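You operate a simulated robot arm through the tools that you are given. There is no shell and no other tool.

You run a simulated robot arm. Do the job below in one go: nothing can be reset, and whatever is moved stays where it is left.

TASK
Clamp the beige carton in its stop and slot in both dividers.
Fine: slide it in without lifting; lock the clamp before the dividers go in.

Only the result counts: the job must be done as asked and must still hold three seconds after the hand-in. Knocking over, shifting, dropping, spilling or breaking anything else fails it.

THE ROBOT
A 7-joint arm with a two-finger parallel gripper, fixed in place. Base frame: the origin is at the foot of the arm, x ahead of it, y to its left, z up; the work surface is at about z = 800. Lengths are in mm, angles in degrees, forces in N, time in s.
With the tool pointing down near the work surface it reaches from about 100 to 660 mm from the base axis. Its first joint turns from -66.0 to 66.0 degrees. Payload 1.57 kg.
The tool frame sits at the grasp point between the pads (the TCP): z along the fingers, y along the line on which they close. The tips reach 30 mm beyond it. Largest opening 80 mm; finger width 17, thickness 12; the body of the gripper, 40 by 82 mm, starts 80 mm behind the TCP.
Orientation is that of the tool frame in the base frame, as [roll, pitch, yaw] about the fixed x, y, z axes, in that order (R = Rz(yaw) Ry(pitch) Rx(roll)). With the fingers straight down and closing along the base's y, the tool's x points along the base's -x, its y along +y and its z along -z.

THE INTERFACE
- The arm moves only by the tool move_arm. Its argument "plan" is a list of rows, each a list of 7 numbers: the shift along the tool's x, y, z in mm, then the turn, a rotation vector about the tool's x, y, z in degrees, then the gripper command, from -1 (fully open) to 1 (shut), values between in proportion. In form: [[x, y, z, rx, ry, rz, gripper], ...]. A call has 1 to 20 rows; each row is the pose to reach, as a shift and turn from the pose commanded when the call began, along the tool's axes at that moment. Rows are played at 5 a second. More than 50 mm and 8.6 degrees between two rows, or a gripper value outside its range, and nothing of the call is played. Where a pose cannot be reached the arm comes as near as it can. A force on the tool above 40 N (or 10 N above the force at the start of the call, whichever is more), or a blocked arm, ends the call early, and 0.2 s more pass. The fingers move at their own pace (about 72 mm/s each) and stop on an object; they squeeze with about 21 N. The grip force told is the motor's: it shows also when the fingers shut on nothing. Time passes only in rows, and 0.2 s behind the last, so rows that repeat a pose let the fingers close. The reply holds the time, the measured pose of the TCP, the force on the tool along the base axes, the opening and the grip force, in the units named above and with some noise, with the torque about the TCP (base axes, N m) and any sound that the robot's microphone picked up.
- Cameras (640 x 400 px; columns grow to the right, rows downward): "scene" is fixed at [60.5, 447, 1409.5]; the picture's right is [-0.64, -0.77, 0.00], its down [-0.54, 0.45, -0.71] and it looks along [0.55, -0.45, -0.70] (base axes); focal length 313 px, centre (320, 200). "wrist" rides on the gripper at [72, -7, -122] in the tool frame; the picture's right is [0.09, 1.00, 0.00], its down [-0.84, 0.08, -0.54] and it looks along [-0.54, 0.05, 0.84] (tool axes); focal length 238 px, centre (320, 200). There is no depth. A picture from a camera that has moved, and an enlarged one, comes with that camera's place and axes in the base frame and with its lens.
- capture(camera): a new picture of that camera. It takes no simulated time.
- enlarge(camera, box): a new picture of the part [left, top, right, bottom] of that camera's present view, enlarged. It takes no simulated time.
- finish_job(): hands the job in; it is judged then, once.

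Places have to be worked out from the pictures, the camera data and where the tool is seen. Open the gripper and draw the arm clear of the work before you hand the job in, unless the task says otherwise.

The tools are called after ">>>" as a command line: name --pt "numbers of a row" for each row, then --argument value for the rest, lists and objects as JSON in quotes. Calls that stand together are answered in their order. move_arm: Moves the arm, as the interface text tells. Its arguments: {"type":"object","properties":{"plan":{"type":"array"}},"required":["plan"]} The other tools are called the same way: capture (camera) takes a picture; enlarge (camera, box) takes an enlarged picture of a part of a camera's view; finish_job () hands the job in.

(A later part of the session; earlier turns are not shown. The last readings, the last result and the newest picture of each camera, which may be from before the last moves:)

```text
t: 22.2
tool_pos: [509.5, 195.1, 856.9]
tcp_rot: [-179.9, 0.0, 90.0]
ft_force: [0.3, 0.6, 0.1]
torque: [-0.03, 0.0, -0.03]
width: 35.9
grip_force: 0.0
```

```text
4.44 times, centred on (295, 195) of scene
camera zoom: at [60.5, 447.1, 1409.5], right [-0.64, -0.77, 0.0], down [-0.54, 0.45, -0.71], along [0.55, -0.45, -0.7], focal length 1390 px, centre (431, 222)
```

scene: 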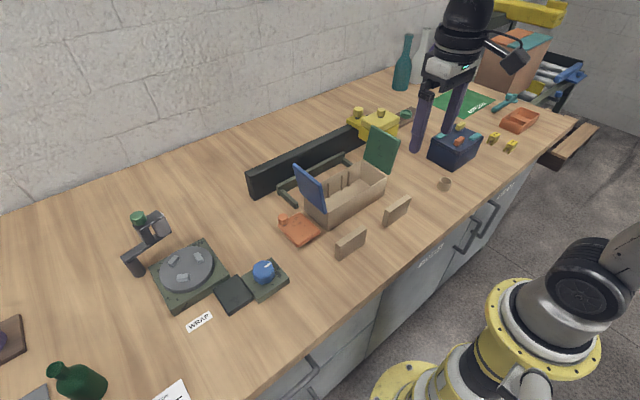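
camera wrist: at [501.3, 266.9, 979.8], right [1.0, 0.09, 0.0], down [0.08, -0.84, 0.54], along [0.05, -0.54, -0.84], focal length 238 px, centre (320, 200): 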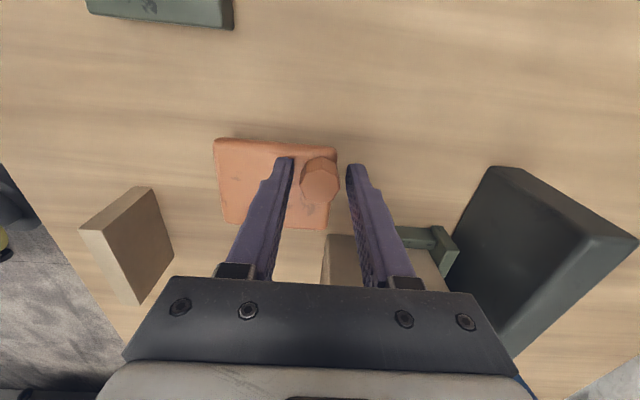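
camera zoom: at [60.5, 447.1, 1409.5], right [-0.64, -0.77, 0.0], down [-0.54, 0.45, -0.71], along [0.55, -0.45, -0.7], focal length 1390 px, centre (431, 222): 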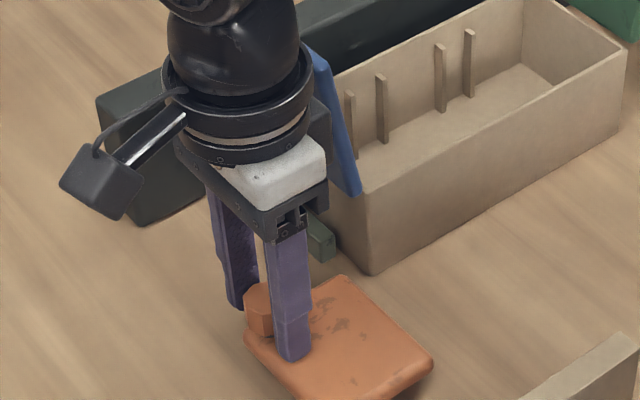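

The fingers straddle the peg evenly. I'll try a small counter-clockwise arc of 24° about the estimated pivot and watch the forces to see if the plate swings.

>>> move_arm --pt "-0.06 -2.46 0 0 0 -3 0.1" --pt "-0.26 -4.91 0 0 0 -6 0.1" --pt "-0.58 -7.35 0 0 0 -9 0.1" --pt "-1.03 -9.77 0 0 0 -12 0.1" --pt "-1.6 -12.16 0 0 0 -15 0.1" --pt "-2.3 -14.52 0 0 0 -18 0.1" --pt "-3.12 -16.84 0 0 0 -21 0.1" --pt "-4.06 -19.12 0 0 0 -24 0.1" --pt "-4.06 -19.12 0 0 0 -24 0.1"

>>> capture --camera "wrist"

>>> enlarge --camera "scene" --box '[240, 150, 350, 240]'

```text
t: 24.2
tool_pos: [490.5, 191.4, 856.6]
tcp_rot: [180.0, 0.0, 114.1]
ft_force: [0.9, 1.4, 0.6]
torque: [-0.02, -0.04, 0.05]
width: 36.9
grip_force: 0.3
```

```text
taken
camera wrist: at [453.5, 254.2, 979.8], right [0.87, 0.49, 0.0], down [0.41, -0.73, 0.54], along [0.27, -0.47, -0.84], focal length 238 px, centre (320, 200)
```

wrist: 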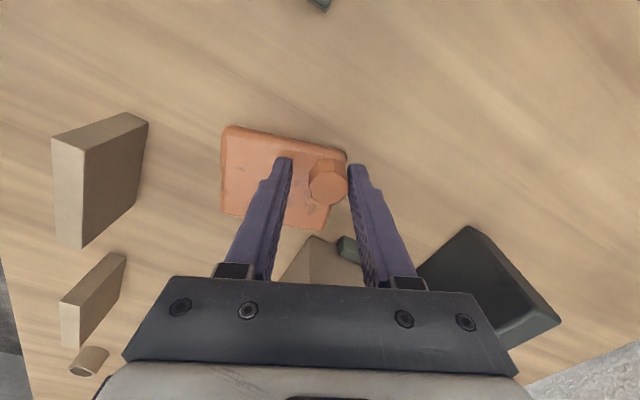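

```text
4.44 times, centred on (295, 195) of scene
camera zoom: at [60.5, 447.1, 1409.5], right [-0.64, -0.77, 0.0], down [-0.54, 0.45, -0.71], along [0.55, -0.45, -0.7], focal length 1390 px, centre (431, 222)
```

zoom: 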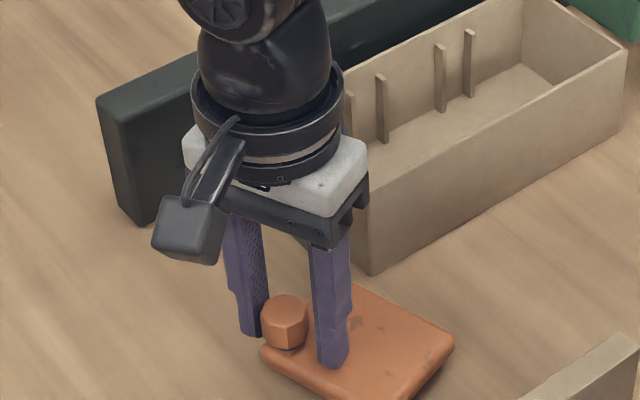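

The plate swings freely with only 1–2 N of force, so it is the hinged clamp. I'll continue the arc.

>>> move_arm --pt "-0.06 -2.46 0 0 0 -3 0.1" --pt "-0.26 -4.91 0 0 0 -6 0.1" --pt "-0.58 -7.35 0 0 0 -9 0.1" --pt "-1.03 -9.77 0 0 0 -12 0.1" --pt "-1.6 -12.16 0 0 0 -15 0.1" --pt "-2.3 -14.52 0 0 0 -18 0.1" --pt "-3.12 -16.84 0 0 0 -21 0.1" --pt "-4.06 -19.12 0 0 0 -24 0.1" --pt "-5.12 -21.34 0 0 0 -27 0.1" --pt "-6.3 -23.5 0 0 0 -30 0.1" --pt "-7.58 -25.6 0 0 0 -33 0.1" --pt "-8.98 -27.63 0 0 0 -36 0.1" --pt "-8.98 -27.63 0 0 0 -36 0.1"

>>> capture --camera "wrist"

>>> enlarge --camera "scene" --box '[240, 150, 350, 240]'

```text
t: 27.0
tool_pos: [468.1, 172.1, 856.1]
tcp_rot: [-179.9, 0.0, 150.0]
ft_force: [0.3, -0.4, -0.4]
torque: [0.03, 0.01, 0.01]
width: 36.7
grip_force: 0.5
```

```text
taken
camera wrist: at [402.1, 201.4, 979.8], right [0.42, 0.91, 0.0], down [0.76, -0.35, 0.54], along [0.49, -0.23, -0.84], focal length 238 px, centre (320, 200)
```

wrist: 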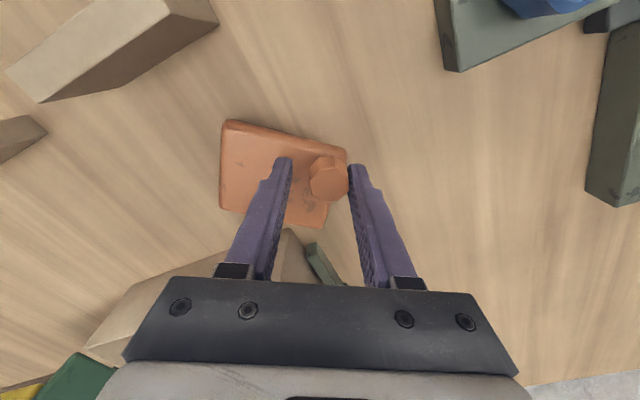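

```text
4.44 times, centred on (295, 195) of scene
camera zoom: at [60.5, 447.1, 1409.5], right [-0.64, -0.77, 0.0], down [-0.54, 0.45, -0.71], along [0.55, -0.45, -0.7], focal length 1390 px, centre (431, 222)
```

zoom: 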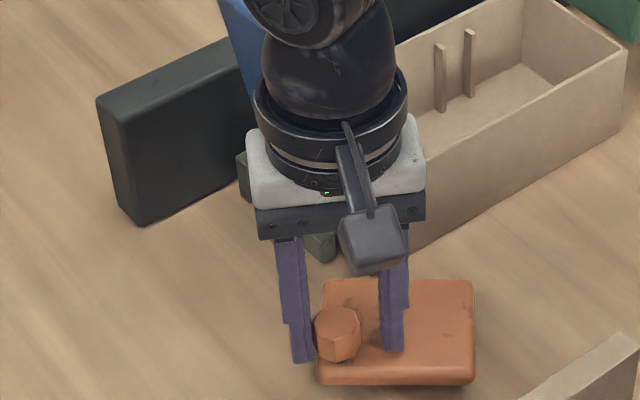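

The plate still tracks the tool exactly, now at about 54°. I'll continue to about 84° tool angle and look again before it reaches the carton.

>>> move_arm --pt "-0.06 -2.46 0 0 0 -3 0.1" --pt "-0.26 -4.91 0 0 0 -6 0.1" --pt "-0.58 -7.35 0 0 0 -9 0.1" --pt "-1.03 -9.77 0 0 0 -12 0.1" --pt "-1.6 -12.16 0 0 0 -15 0.1" --pt "-2.3 -14.52 0 0 0 -18 0.1" --pt "-3.12 -16.84 0 0 0 -21 0.1" --pt "-4.06 -19.12 0 0 0 -24 0.1" --pt "-4.06 -19.12 0 0 0 -24 0.1"

>>> capture --camera "wrist"

>>> enlarge --camera "wrist" --box '[190, 100, 430, 290]'

>>> enlarge --camera "scene" --box '[240, 150, 350, 240]'

```text
t: 29.0
tool_pos: [463.2, 152.7, 856.7]
tcp_rot: [179.9, 0.0, 174.0]
ft_force: [0.3, 0.6, 0.4]
torque: [0.02, 0.01, -0.03]
width: 36.8
grip_force: 1.0
```

```text
taken
camera wrist: at [389.3, 153.6, 980.0], right [0.01, 1.0, 0.0], down [0.84, -0.01, 0.54], along [0.54, -0.01, -0.84], focal length 238 px, centre (320, 200)
```

wrist: 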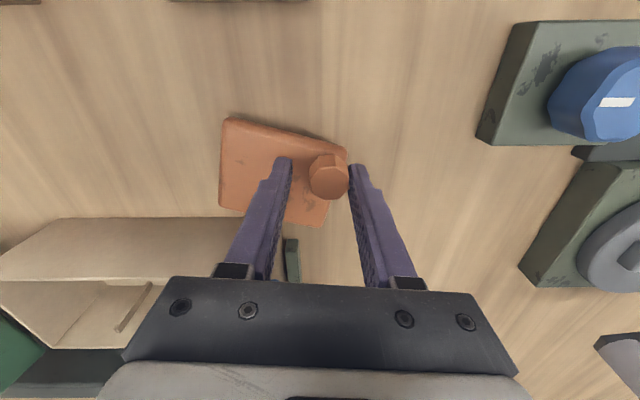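

```text
2.11 times, centred on (310, 195) of wrist
camera zoom: at [389.3, 153.6, 980.0], right [0.01, 1.0, 0.0], down [0.84, -0.01, 0.54], along [0.54, -0.01, -0.84], focal length 502 px, centre (341, 210)
```

zoom: 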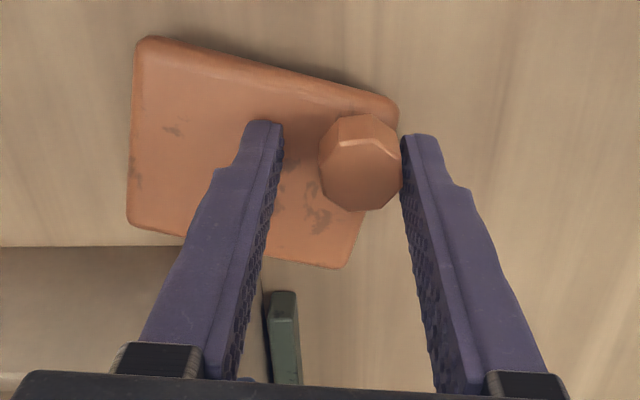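

```text
4.44 times, centred on (295, 195) of scene
camera zoom: at [60.4, 447.1, 1409.5], right [-0.64, -0.77, 0.0], down [-0.54, 0.45, -0.71], along [0.55, -0.45, -0.7], focal length 1390 px, centre (431, 222)
```

zoom: 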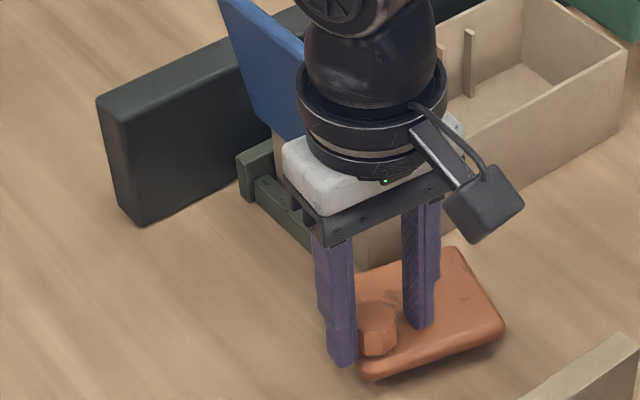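

The plate is at about 77° and its corner hasn't reached the carton yet. I'll go on in 2° steps, watching the force and listening for a click.

>>> move_arm --pt "-0.03 -1.64 0 0 0 -2 0.1" --pt "-0.11 -3.28 0 0 0 -4 0.1" --pt "-0.26 -4.91 0 0 0 -6 0.1" --pt "-0.46 -6.54 0 0 0 -8 0.1" --pt "-0.71 -8.16 0 0 0 -10 0.1" --pt "-0.71 -8.16 0 0 0 -10 0.1"

>>> enlarge --camera "wrist" --box '[190, 100, 430, 290]'

>>> enlarge --camera "scene" --box '[260, 160, 370, 250]'

```text
t: 30.4
tool_pos: [462.2, 144.4, 856.9]
tcp_rot: [180.0, 0.0, -176.0]
ft_force: [-0.1, 0.6, 0.1]
torque: [0.02, -0.01, -0.01]
width: 37.0
grip_force: 0.7
```

```text
2.11 times, centred on (310, 195) of wrist
camera zoom: at [390.3, 132.6, 980.0], right [-0.16, 0.99, 0.0], down [0.83, 0.14, 0.54], along [0.53, 0.09, -0.84], focal length 502 px, centre (341, 210)
```

zoom: 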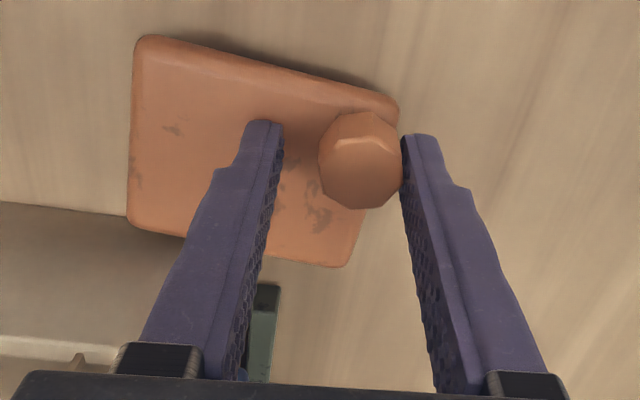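

```text
4.44 times, centred on (315, 205) of scene
camera zoom: at [60.5, 447.1, 1409.5], right [-0.64, -0.77, 0.0], down [-0.54, 0.45, -0.71], along [0.55, -0.45, -0.7], focal length 1390 px, centre (342, 178)
```

zoom: 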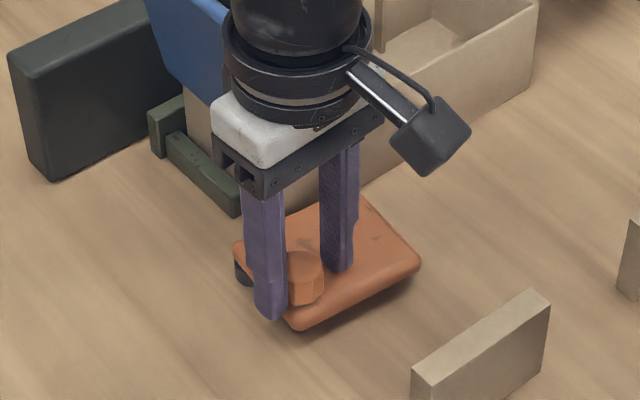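

The plate is at about 87° with its corner close to the carton front. I'll continue in 2° steps until I feel contact.

>>> move_arm --pt "-0.03 -1.64 0 0 0 -2 0.1" --pt "-0.11 -3.28 0 0 0 -4 0.1" --pt "-0.26 -4.91 0 0 0 -6 0.1" --pt "-0.46 -6.54 0 0 0 -8 0.1" --pt "-0.46 -6.54 0 0 0 -8 0.1"

>>> enlarge --camera "wrist" --box '[190, 100, 430, 290]'

>>> enlarge --camera "scene" --box '[260, 160, 370, 250]'

```text
t: 31.6
tool_pos: [463.1, 137.9, 858.4]
tcp_rot: [-179.9, 0.1, -168.0]
ft_force: [1.0, 5.0, -0.8]
torque: [0.11, -0.03, -0.04]
width: 40.0
grip_force: 2.0
```

```text
2.11 times, centred on (310, 195) of wrist
camera zoom: at [393.8, 116.9, 979.9], right [-0.3, 0.95, 0.0], down [0.8, 0.25, 0.54], along [0.52, 0.16, -0.84], focal length 502 px, centre (341, 210)
```

zoom: 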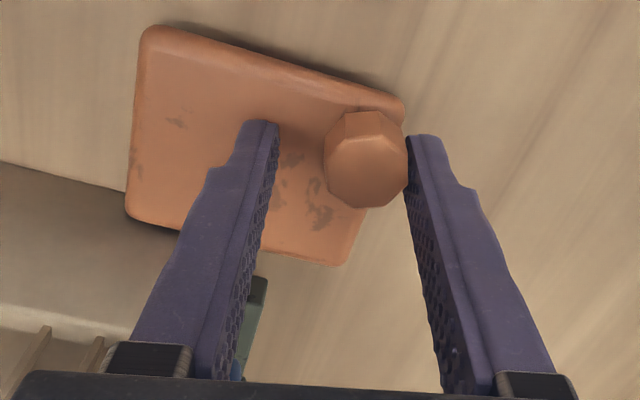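

```text
4.44 times, centred on (315, 205) of scene
camera zoom: at [60.5, 447.2, 1409.5], right [-0.64, -0.77, 0.0], down [-0.54, 0.45, -0.71], along [0.55, -0.45, -0.7], focal length 1390 px, centre (342, 178)
```

zoom: 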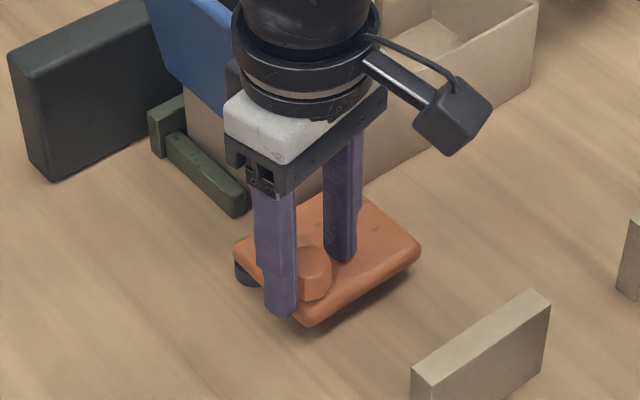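

There's now about 5 N of resistance, the finger has been pushed open by 3 mm, and the plate has stopped near 90°. I'll look closely at the gap between the plate and the carton before pressing further.

>>> enlarge --camera "wrist" --box '[180, 130, 300, 250]'

>>> enlarge --camera "scene" --box '[290, 190, 350, 240]'

>>> capture --camera "wrist"

```text
3.33 times, centred on (240, 190) of wrist
camera zoom: at [393.8, 116.9, 979.9], right [-0.3, 0.95, 0.0], down [0.8, 0.25, 0.54], along [0.52, 0.16, -0.84], focal length 794 px, centre (587, 233)
```

zoom: 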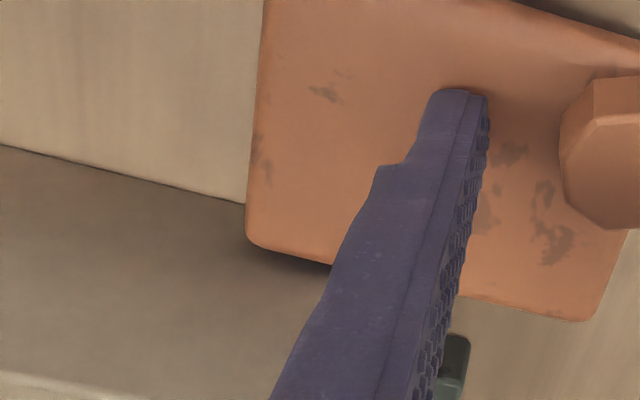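

```text
8.00 times, centred on (320, 215) of scene
camera zoom: at [60.5, 447.2, 1409.5], right [-0.64, -0.77, 0.0], down [-0.54, 0.45, -0.71], along [0.55, -0.45, -0.7], focal length 2502 px, centre (320, 80)
```

zoom: 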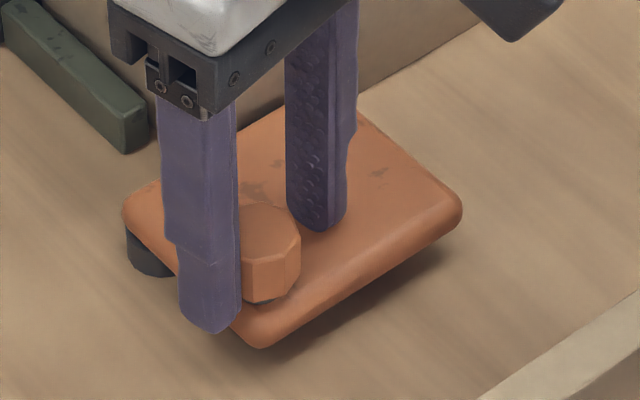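

```text
taken
camera wrist: at [393.8, 116.9, 979.9], right [-0.3, 0.95, 0.0], down [0.8, 0.25, 0.54], along [0.52, 0.16, -0.84], focal length 238 px, centre (320, 200)
```

wrist: 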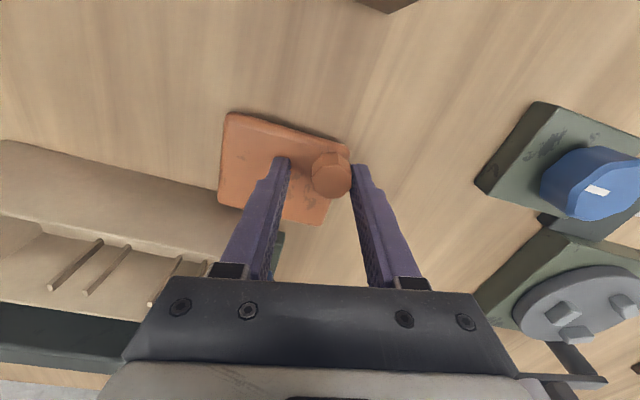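

The plate edge looks to be against the carton front. I'll press a little further to see whether it clicks or locks.

>>> move_arm --pt "-0.03 -1.64 0 0 0 -2 0.1" --pt "-0.11 -3.28 0 0 0 -4 0.1" --pt "-0.26 -4.91 0 0 0 -6 0.1" --pt "-0.26 -4.91 0 0 0 -6 0.1" --pt "-0.26 -4.91 0 0 0 -6 0.1"

>>> enlarge --camera "wrist" --box '[180, 110, 380, 250]'

>>> enlarge --camera "scene" --box '[290, 190, 350, 240]'

```text
t: 32.8
tool_pos: [464.4, 134.9, 857.9]
tcp_rot: [180.0, 0.2, -162.0]
ft_force: [1.9, 16.2, 0.0]
torque: [0.36, -0.04, -0.15]
width: 48.8
grip_force: 7.2
```

```text
2.86 times, centred on (280, 180) of wrist
camera zoom: at [397.8, 105.6, 980.2], right [-0.4, 0.92, 0.0], down [0.77, 0.33, 0.54], along [0.5, 0.21, -0.84], focal length 681 px, centre (434, 257)
```

zoom: 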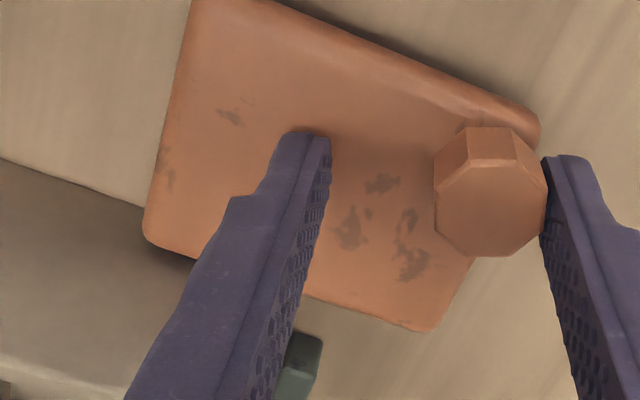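

```text
8.00 times, centred on (320, 215) of scene
camera zoom: at [60.5, 447.4, 1409.4], right [-0.64, -0.77, 0.0], down [-0.54, 0.45, -0.71], along [0.55, -0.45, -0.7], focal length 2502 px, centre (320, 80)
```

zoom: 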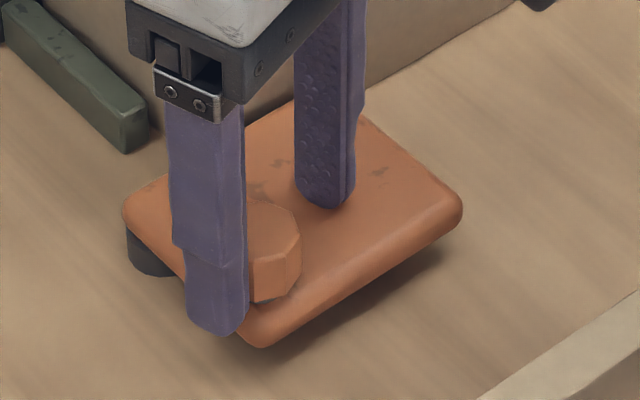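

The force is up to 16 N and the plate hasn't moved, so it's at its end position. I'll ease off the force and lift clear to see if it stays closed.

>>> move_arm --pt "-0.11 3.28 0 0 0 4 0.1" --pt "-0.46 6.54 0 0 0 8 0.1" --pt "-1.0 11.0 0 0 0 12 0.0" --pt "-1.0 11.0 -20 0 0 12 -0.1" --pt "-1.0 11.0 -60 0 0 16 -0.1" --pt "-1.0 11.0 -105 0 0 18 -0.1" --pt "-1.0 11.0 -150 0 0 18 -0.1" --pt "-1.0 11.0 -150 0 0 18 -0.1"

>>> capture --camera "wrist"

>>> enlarge --camera "wrist" --box '[180, 100, 420, 270]'

>>> enlarge --camera "scene" --box '[270, 160, 370, 240]'

```text
t: 34.6
tool_pos: [462.8, 145.3, 1008.2]
tcp_rot: [-180.0, 0.0, -179.9]
ft_force: [-0.2, -0.3, 0.4]
torque: [0.0, -0.01, 0.02]
width: 44.1
grip_force: 0.1
```

```text
taken
camera wrist: at [389.8, 137.8, 1130.4], right [-0.09, 1.0, 0.0], down [0.84, 0.08, 0.54], along [0.54, 0.05, -0.84], focal length 238 px, centre (320, 200)
```

wrist: 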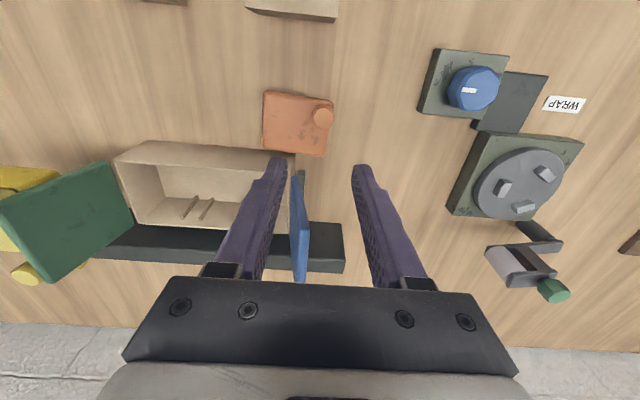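

```text
2.35 times, centred on (300, 185) of wrist
camera zoom: at [389.8, 137.8, 1130.4], right [-0.09, 1.0, 0.0], down [0.84, 0.08, 0.54], along [0.54, 0.05, -0.84], focal length 561 px, centre (367, 235)
```

zoom: 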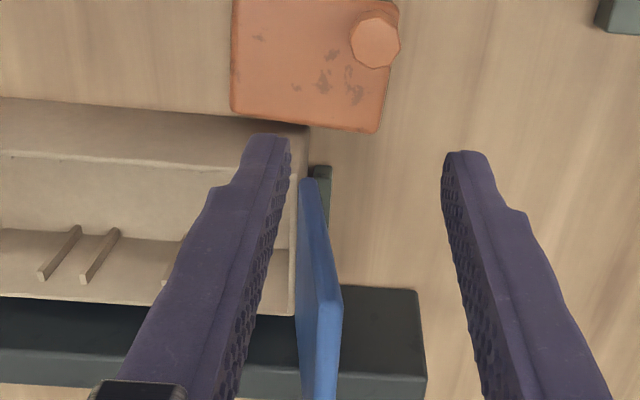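

```text
5.00 times, centred on (320, 200) of scene
camera zoom: at [60.5, 447.0, 1409.5], right [-0.64, -0.77, 0.0], down [-0.54, 0.45, -0.71], along [0.55, -0.45, -0.7], focal length 1564 px, centre (320, 200)
```

zoom: 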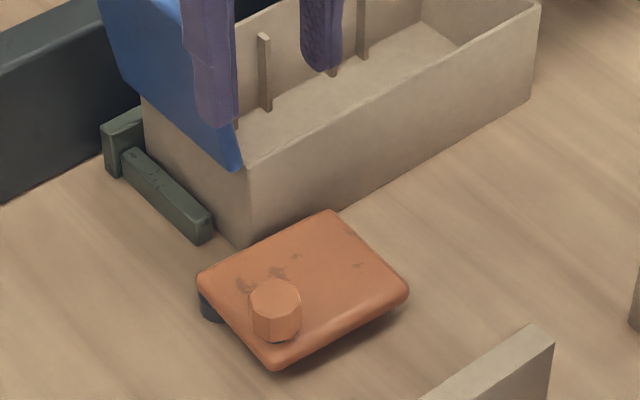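

The clamp stays put once released. I want to check whether there's still a gap at the carton, so I'll put the camera straight above the plate and carton front line.

>>> move_arm --pt "-15 -5 -25 0 0 0 -0.5" --pt "-40 -20 -25 0 0 0 -1" --pt "-70 -40 -25 0 0 0 -1" --pt "-100 -55 -25 0 0 0 -1" --pt "-124 -70 -25 0 0 0 -1" --pt "-124 -70 -25 0 0 0 -1"

>>> capture --camera "wrist"

>>> enlarge --camera "wrist" --box '[290, 10, 430, 100]'

>>> enlarge --camera "scene" --box '[290, 190, 370, 250]'

```text
t: 36.0
tool_pos: [587.8, 72.8, 1033.5]
tcp_rot: [180.0, 0.1, -179.9]
ft_force: [-0.7, 0.2, -0.6]
torque: [-0.02, -0.02, -0.01]
width: 80.0
grip_force: 0.1
```

```text
taken
camera wrist: at [514.9, 66.7, 1155.5], right [-0.09, 1.0, 0.0], down [0.84, 0.08, 0.54], along [0.54, 0.05, -0.84], focal length 238 px, centre (320, 200)
```

wrist: 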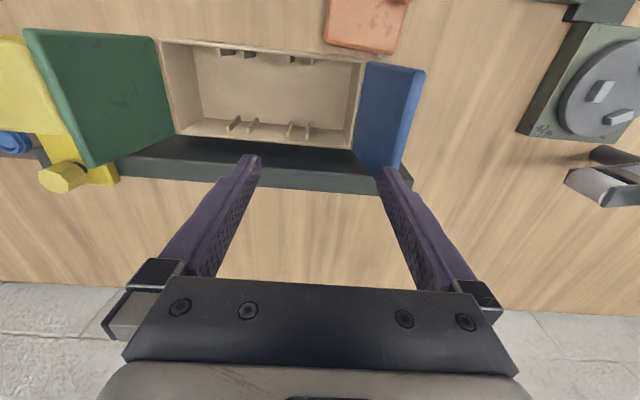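

```text
4.44 times, centred on (360, 55) of wrist
camera zoom: at [514.9, 66.7, 1155.5], right [-0.09, 1.0, 0.0], down [0.84, 0.08, 0.54], along [0.54, 0.05, -0.84], focal length 1059 px, centre (142, 844)
```

zoom: 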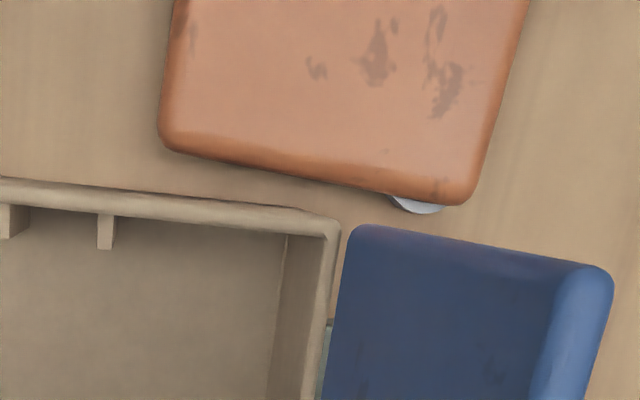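

```text
6.67 times, centred on (330, 220) of scene
camera zoom: at [60.5, 447.0, 1409.5], right [-0.64, -0.77, 0.0], down [-0.54, 0.45, -0.71], along [0.55, -0.45, -0.7], focal length 2085 px, centre (253, 67)
```

zoom: 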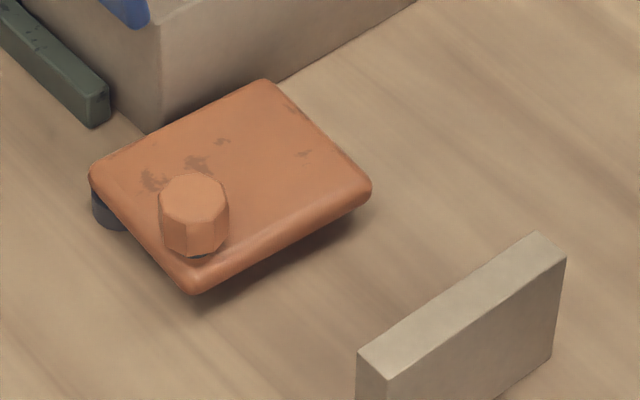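

From above I see the plate stopped near 86° with roughly 8 mm left to the carton front. Before trusting that, I'll check the back of the carton for a gap to the crossbar, with the camera turned sideways above it.

>>> move_arm --pt "-3 -9 -2 0 0 8.2 -1" --pt "-6 -18 -4 0 0 16.4 -1" --pt "-10 -28 -6 0 0 24.6 -1" --pt "-13 -37 -6 0 0 32.8 -1" --pt "-16 -46 -6 0 0 41 -1" --pt "-20 -56 -6 0 0 49.2 -1" --pt "-23 -65 -6 0 0 57.4 -1" --pt "-26 -75 -6 0 0 65.6 -1" --pt "-30 -84 -6 0 0 73.8 -1" --pt "-33 -93 -6 0 0 82 -1" --pt "-37 -103 -6 0 0 90 -1" --pt "-37 -103 -6 0 0 90 -1"

>>> capture --camera "wrist"

>>> enlarge --camera "wrist" --box '[240, 20, 400, 160]'

>>> enlarge --camera "scene" --box '[330, 90, 430, 170]'

```text
t: 38.6
tool_pos: [618.1, -28.5, 1037.2]
tcp_rot: [180.0, 0.0, 89.9]
ft_force: [-0.5, 0.9, 0.1]
torque: [0.04, -0.01, 0.02]
width: 79.9
grip_force: 0.0
out of reach, approached as far as the arm can: row 11, 12
```

```text
taken
camera wrist: at [610.6, 43.0, 1158.8], right [1.0, 0.09, 0.0], down [0.08, -0.84, 0.54], along [0.05, -0.54, -0.84], focal length 238 px, centre (320, 200)
```

wrist: 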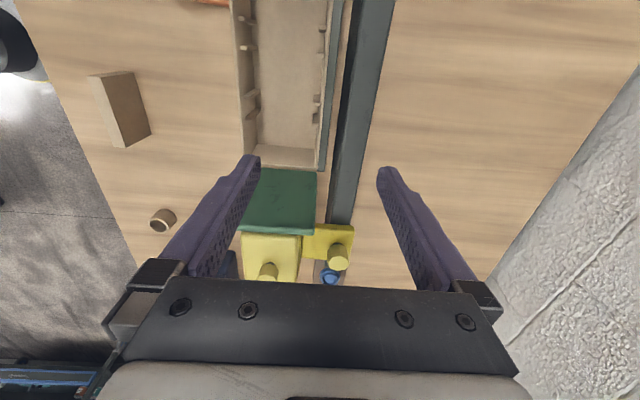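

```text
2.86 times, centred on (320, 90) of wrist
camera zoom: at [610.6, 43.0, 1158.8], right [1.0, 0.09, 0.0], down [0.08, -0.84, 0.54], along [0.05, -0.54, -0.84], focal length 681 px, centre (320, 514)
```

zoom: 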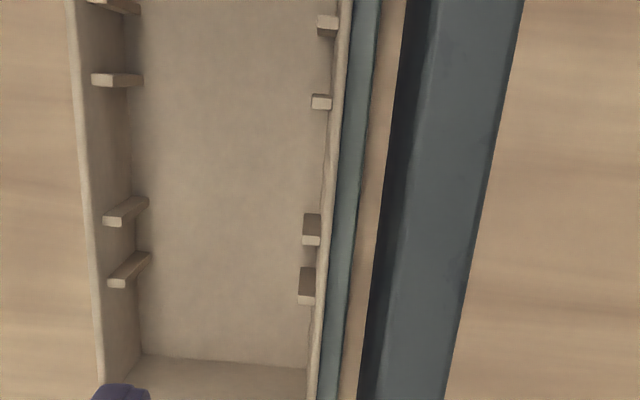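

```text
5.00 times, centred on (380, 130) of scene
camera zoom: at [60.5, 447.0, 1409.5], right [-0.64, -0.77, 0.0], down [-0.54, 0.45, -0.71], along [0.55, -0.45, -0.7], focal length 1564 px, centre (20, 550)
```

zoom: 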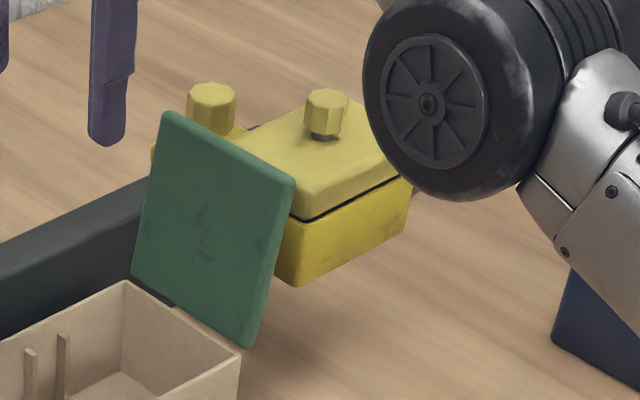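

The top view shows the crossbar right against the carton's back wall, so the carton is fully seated at x≈524–620. I'll zoom in on the clamp knob to check for any separate locking feature or marking.

>>> enlarge --camera "scene" --box '[300, 195, 345, 235]'

>>> enlarge --camera "wrist" --box '[160, 0, 260, 60]'

>>> enlarge --camera "wrist" --box '[225, 150, 360, 290]'

```text
10.00 times, centred on (322, 215) of scene
camera zoom: at [60.5, 447.0, 1409.5], right [-0.64, -0.77, 0.0], down [-0.54, 0.45, -0.71], along [0.55, -0.45, -0.7], focal length 3128 px, centre (295, 50)
```

zoom: 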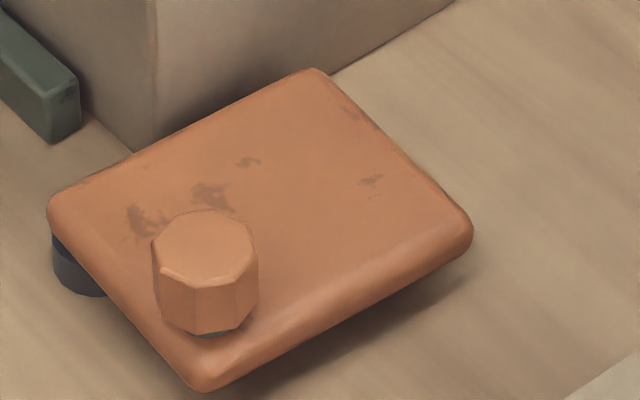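

```text
6.40 times, centred on (210, 30) of wrist
camera zoom: at [610.6, 43.0, 1158.8], right [1.0, 0.09, 0.0], down [0.08, -0.84, 0.54], along [0.05, -0.54, -0.84], focal length 1525 px, centre (1024, 1288)
```

zoom: 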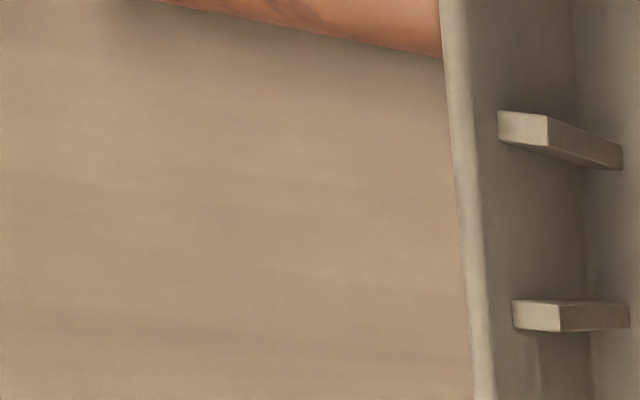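

```text
2.86 times, centred on (292, 220) of wrist
camera zoom: at [610.6, 43.0, 1158.8], right [1.0, 0.09, 0.0], down [0.08, -0.84, 0.54], along [0.05, -0.54, -0.84], focal length 681 px, centre (399, 143)
```

zoom: 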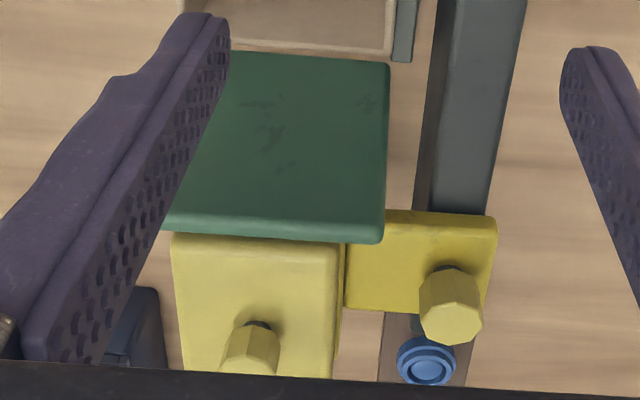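

The knob shows no marking. The plate stopped at about 86°, not 90°, so a firmer press could reveal a latch. I'll move to the +y side of the knob with the fingers closed and push it steadily in the closing direction.

>>> move_arm --pt "18 -13 0 0 0 -7.5 -1" --pt "36 -26 0 0 0 -15 -1" --pt "54 -39 0 0 0 -22.5 -0.5" --pt "71 -53 0 0 0 -30 0" --pt "89 -66 0 0 0 -37.5 0.5" --pt "107 -79 0 0 0 -45 1" --pt "125 -92 0 0 0 -52.5 1" --pt "142 -105 0 0 0 -60 1" --pt "160 -118 0 0 0 -67.5 1" --pt "178 -131 0 0 0 -75 1" --pt "196 -144 0 0 0 -82.5 1" --pt "216 -157 0 0 0 -90 1" --pt "216 -157 0 0 0 -90 1"

>>> capture --camera "wrist"

>>> enlarge --camera "wrist" --box '[200, 80, 360, 200]'

```text
t: 41.4
tool_pos: [460.3, 186.8, 1037.1]
tcp_rot: [-180.0, 0.1, -179.9]
ft_force: [-1.2, 0.1, -0.1]
torque: [-0.02, 0.0, 0.01]
width: 0.3
grip_force: 20.9
out of reach, approached as far as the arm can: row 1, 2, 3, 4, 5, 6, 7, 8
```

```text
taken
camera wrist: at [387.6, 180.1, 1159.6], right [-0.09, 1.0, 0.0], down [0.84, 0.08, 0.54], along [0.54, 0.05, -0.84], focal length 238 px, centre (320, 200)
```

wrist: 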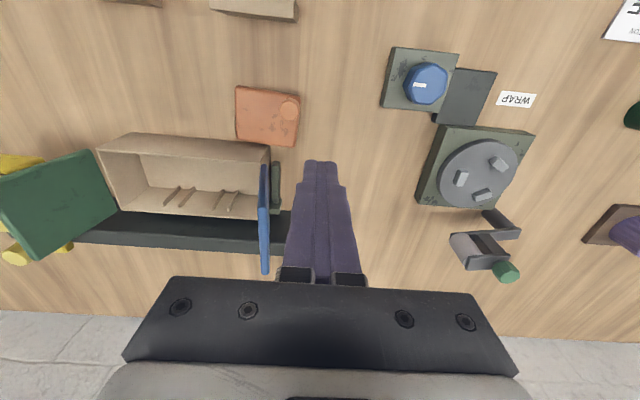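

```text
3.33 times, centred on (280, 140) of wrist
camera zoom: at [387.6, 180.1, 1159.6], right [-0.09, 1.0, 0.0], down [0.84, 0.08, 0.54], along [0.54, 0.05, -0.84], focal length 794 px, centre (453, 400)
```

zoom: 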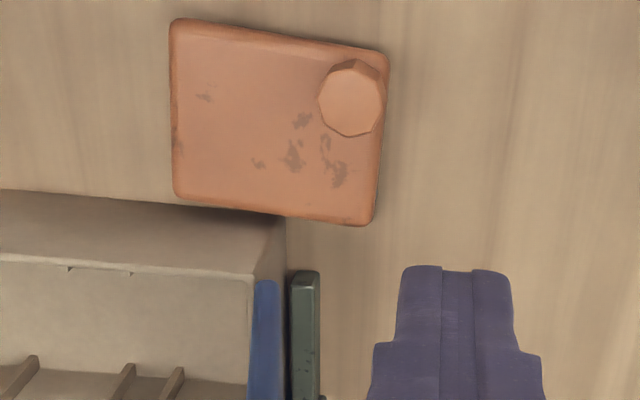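

The knob is at about (460, 148). I'll descend beside it on the +y side with the fingers closed.

>>> move_arm --pt "0 -5 45 0 0 0 1" --pt "0 -5 90 0 0 0 1" --pt "0 -5 135 0 0 0 1" --pt "0 -5 165 0 0 0 1" --pt "0 -5 180 0 0 0 1" --pt "0 -9 180 0 0 0 1" --pt "0 -12 180 0 0 0 1" --pt "0 -12 180 0 0 0 1"

>>> enlarge --camera "scene" --box '[280, 180, 360, 240]'

>>> enlarge --camera "wrist" --box '[200, 90, 420, 280]'

```text
t: 43.2
tool_pos: [461.3, 176.5, 855.9]
tcp_rot: [-179.9, 0.0, -179.9]
ft_force: [0.8, -0.3, -0.6]
torque: [0.01, -0.02, -0.03]
width: 0.0
grip_force: 20.4
```

```text
6.67 times, centred on (320, 210) of scene
camera zoom: at [60.5, 447.0, 1409.5], right [-0.64, -0.77, 0.0], down [-0.54, 0.45, -0.71], along [0.55, -0.45, -0.7], focal length 2085 px, centre (320, 133)
```

zoom: 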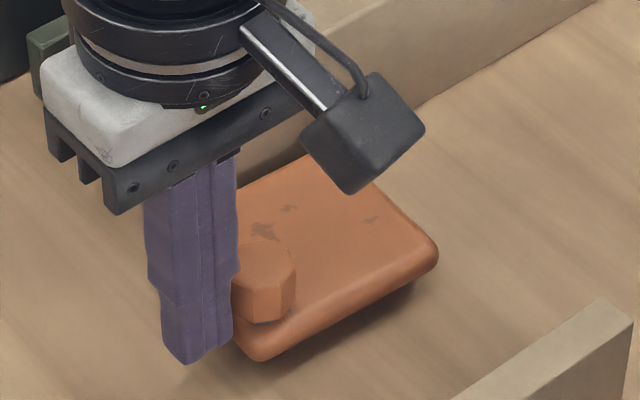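

```text
2.11 times, centred on (310, 185) of wrist
camera zoom: at [388.6, 168.6, 978.6], right [-0.09, 1.0, 0.0], down [0.84, 0.08, 0.54], along [0.54, 0.05, -0.84], focal length 502 px, centre (341, 232)
```

zoom: 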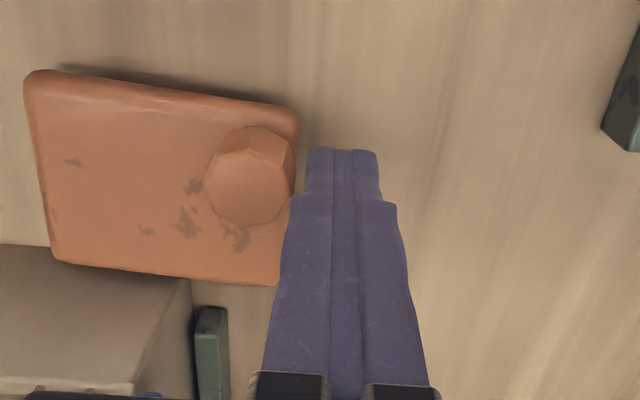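

The fingers are nearly touching the knob. I'll push in -y in 1 mm steps.

>>> move_arm --pt "0 -1 0 0 0 0 1" --pt "0 -2 0 0 0 0 1" --pt "0 -3 0 0 0 0 1" --pt "0 -4 0 0 0 0 1" --pt "0 -5 0 0 0 0 1" --pt "0 -5 0 0 0 0 1"

>>> enlarge --camera "scene" --box '[280, 180, 360, 240]'

```text
t: 44.6
tool_pos: [461.2, 169.3, 856.0]
tcp_rot: [180.0, 0.0, -179.9]
ft_force: [-2.4, 1.7, 0.3]
torque: [0.02, 0.03, -0.02]
width: 0.0
grip_force: 21.4
```

```text
6.67 times, centred on (320, 210) of scene
camera zoom: at [60.4, 447.1, 1409.5], right [-0.64, -0.77, 0.0], down [-0.54, 0.45, -0.71], along [0.55, -0.45, -0.7], focal length 2085 px, centre (320, 133)
```

zoom: 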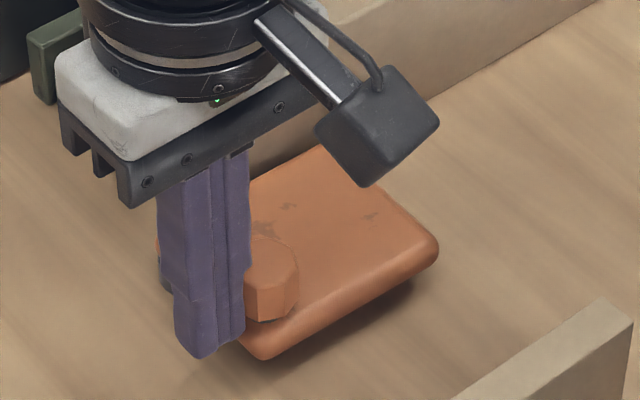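

Contact has just started, at about 2 N. I'll keep pressing in 1 mm steps.

>>> move_arm --pt "0 -1 0 0 0 0 1" --pt "0 -2 0 0 0 0 1" --pt "0 -3 0 0 0 0 1" --pt "0 -3 0 0 0 0 1"

>>> enlarge --camera "scene" --box '[280, 180, 360, 240]'

```text
t: 45.6
tool_pos: [460.8, 168.5, 856.4]
tcp_rot: [-180.0, 0.0, -180.0]
ft_force: [-2.2, 5.9, -1.3]
torque: [0.17, 0.04, -0.04]
width: 0.0
grip_force: 21.0
```

```text
6.67 times, centred on (320, 210) of scene
camera zoom: at [60.4, 447.2, 1409.5], right [-0.64, -0.77, 0.0], down [-0.54, 0.45, -0.71], along [0.55, -0.45, -0.7], focal length 2085 px, centre (320, 133)
```

zoom: 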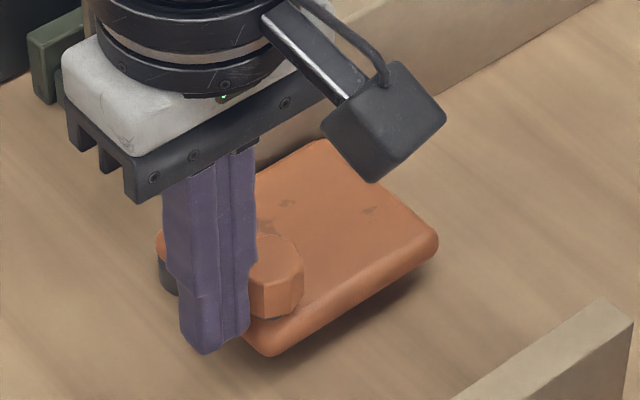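

The plate has moved another 2° or so under this push, so there's more travel. I'll keep pushing in small steps.

>>> move_arm --pt "0 -1 0 0 0 0 1" --pt "0 -2 0 0 0 0 1" --pt "0 -3 0 0 0 0 1" --pt "0 -4 0 0 0 0 1" --pt "0 -4 0 0 0 0 1"

>>> enlarge --camera "scene" --box '[280, 180, 360, 240]'

>>> enlarge --camera "wrist" --box '[200, 90, 420, 280]'

```text
t: 46.8
tool_pos: [461.0, 167.2, 856.0]
tcp_rot: [179.7, 0.1, 180.0]
ft_force: [-2.9, 32.7, -1.8]
torque: [0.6, 0.04, -0.09]
width: 0.0
grip_force: 21.0
```

```text
6.67 times, centred on (320, 210) of scene
camera zoom: at [60.4, 447.8, 1409.3], right [-0.64, -0.77, 0.0], down [-0.54, 0.45, -0.71], along [0.55, -0.45, -0.7], focal length 2085 px, centre (320, 133)
```

zoom: 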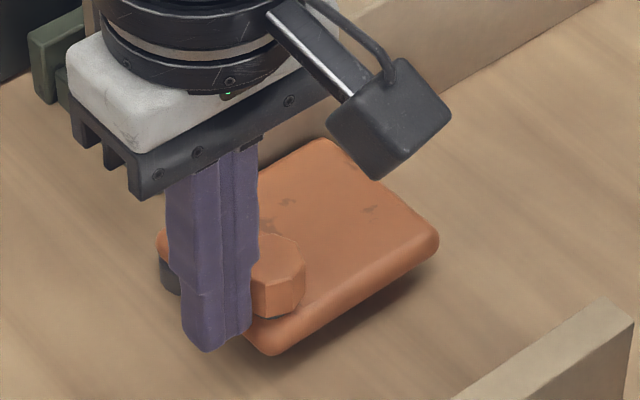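

```text
2.11 times, centred on (310, 185) of wrist
camera zoom: at [387.9, 159.8, 979.0], right [-0.09, 1.0, 0.0], down [0.84, 0.07, 0.54], along [0.54, 0.05, -0.84], focal length 502 px, centre (341, 232)
```

zoom: 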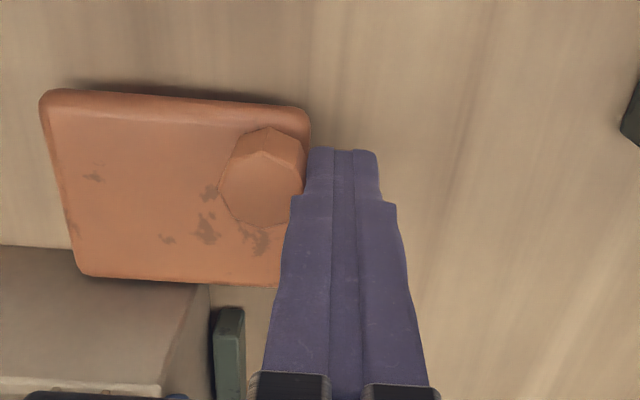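

The plate has turned further and is now about parallel to the carton's front, and the force jumped to 33 N, so this is a hard stop. I'll back off and check whether it stays there.

>>> move_arm --pt "0 2 0 0 0 0 1" --pt "0 8 0 0 0 0 1" --pt "0 16 0 0 0 0 1" --pt "0 20 -20 0 0 0 1" --pt "0 20 -65 0 0 0 1" --pt "0 20 -110 0 0 0 1" --pt "0 20 -150 0 0 0 1" --pt "0 20 -150 0 0 0 1"

>>> capture --camera "wrist"

>>> enlarge --camera "wrist" --box '[200, 60, 360, 180]'

>>> enlarge --camera "scene" --box '[280, 180, 360, 240]'

```text
t: 48.6
tool_pos: [461.3, 183.4, 1004.8]
tcp_rot: [-179.9, 0.0, 180.0]
ft_force: [-1.1, 0.1, -0.1]
torque: [0.03, 0.02, 0.02]
width: 0.0
grip_force: 20.9
```

```text
taken
camera wrist: at [388.3, 176.3, 1128.8], right [-0.09, 1.0, 0.0], down [0.84, 0.08, 0.54], along [0.54, 0.05, -0.84], focal length 238 px, centre (320, 200)
```

wrist: 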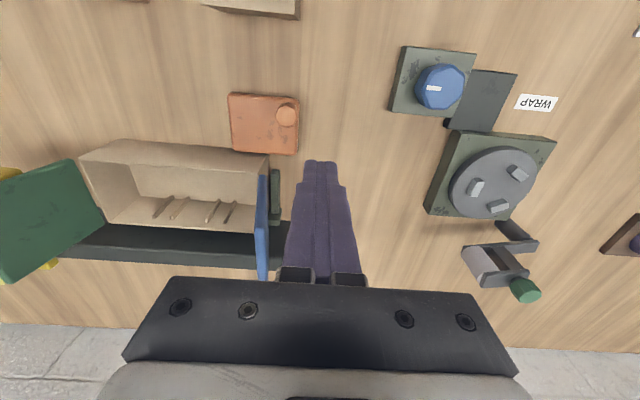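

```text
3.33 times, centred on (280, 120) of wrist
camera zoom: at [388.3, 176.3, 1128.8], right [-0.09, 1.0, 0.0], down [0.84, 0.08, 0.54], along [0.54, 0.05, -0.84], focal length 794 px, centre (453, 467)
```

zoom: 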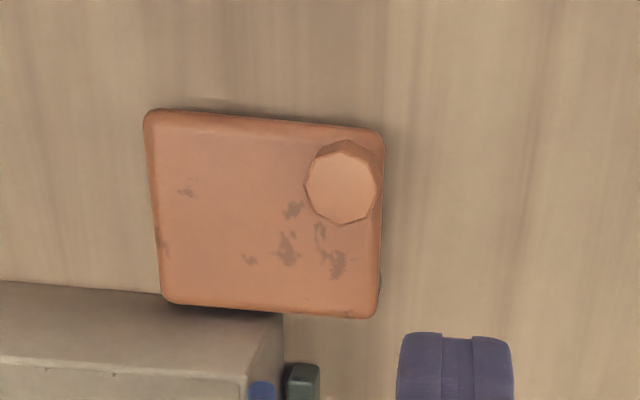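

```text
6.67 times, centred on (320, 210) of scene
camera zoom: at [60.5, 447.0, 1409.5], right [-0.64, -0.77, 0.0], down [-0.54, 0.45, -0.71], along [0.55, -0.45, -0.7], focal length 2085 px, centre (320, 133)
```

zoom: 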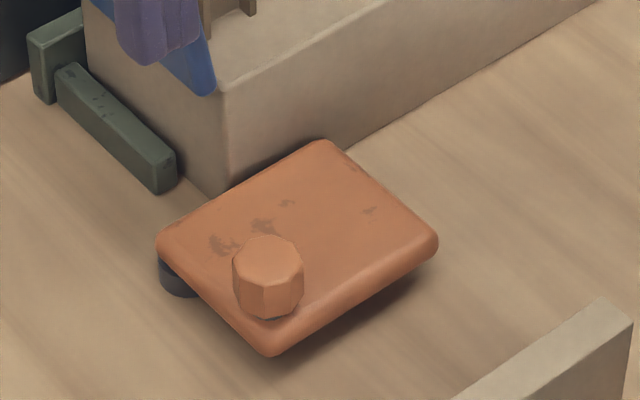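

The clamp is now parallel to the carton front and touching it, and it stays there. The earlier 86° was my own leading finger dragging it back as I lifted. With the clamp closed, I'll go above divider 1 at about (361, 110), turning the gripper 90° so it closes along x.

>>> move_arm --pt "8 -6 -5 0 0 7.5 1" --pt "17 -12 -5 0 0 15 0.5" --pt "25 -18 -5 0 0 22.5 0" --pt "33 -24 -5 0 0 30 -0.25" --pt "42 -30 -5 0 0 37.5 -0.25" --pt "50 -36 -5 0 0 45 -0.25" --pt "58 -43 -5 0 0 52.5 -0.25" --pt "67 -49 -5 0 0 60 -0.25" --pt "75 -55 -5 0 0 67.5 -0.25" --pt "83 -61 -5 0 0 75 -0.25" --pt "92 -67 -5 0 0 82.5 -0.25" --pt "100 -73 0 0 0 90 -0.25" --pt "100 -73 20 0 0 90 -0.25" --pt "100 -73 40 0 0 90 -0.25" --pt "100 -73 40 0 0 90 -0.25"

>>> capture --camera "wrist"

>>> enlarge --camera "wrist" --box '[220, 80, 420, 240]'

>>> enlarge --camera "scene" --box '[270, 180, 390, 270]'

```text
t: 51.8
tool_pos: [361.0, 111.3, 965.7]
tcp_rot: [180.0, 0.0, 90.1]
ft_force: [0.0, 0.7, 0.5]
torque: [0.01, -0.02, -0.02]
width: 50.0
grip_force: 0.1
```

```text
taken
camera wrist: at [353.7, 182.2, 1088.6], right [1.0, 0.09, 0.0], down [0.08, -0.84, 0.54], along [0.05, -0.54, -0.84], focal length 238 px, centre (320, 200)
```

wrist: 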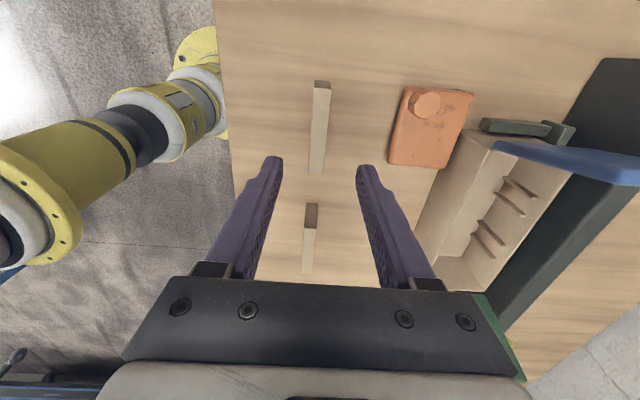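

```text
2.50 times, centred on (320, 160) of wrist
camera zoom: at [353.7, 182.2, 1088.6], right [1.0, 0.09, 0.0], down [0.08, -0.84, 0.54], along [0.05, -0.54, -0.84], focal length 596 px, centre (320, 300)
```

zoom: 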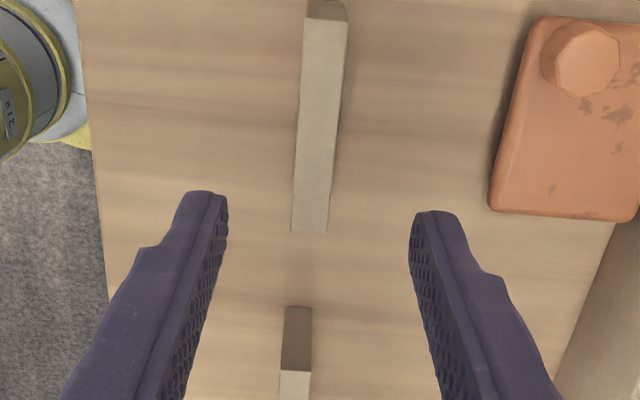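

```text
4.44 times, centred on (330, 225) of scene
camera zoom: at [60.5, 447.0, 1409.5], right [-0.64, -0.77, 0.0], down [-0.54, 0.45, -0.71], along [0.55, -0.45, -0.7], focal length 1390 px, centre (276, 89)
```

zoom: 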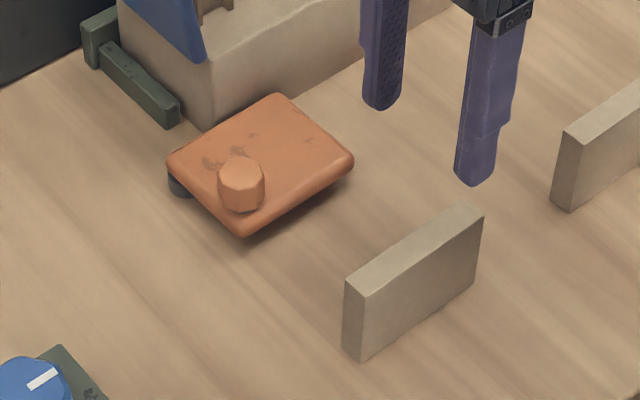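

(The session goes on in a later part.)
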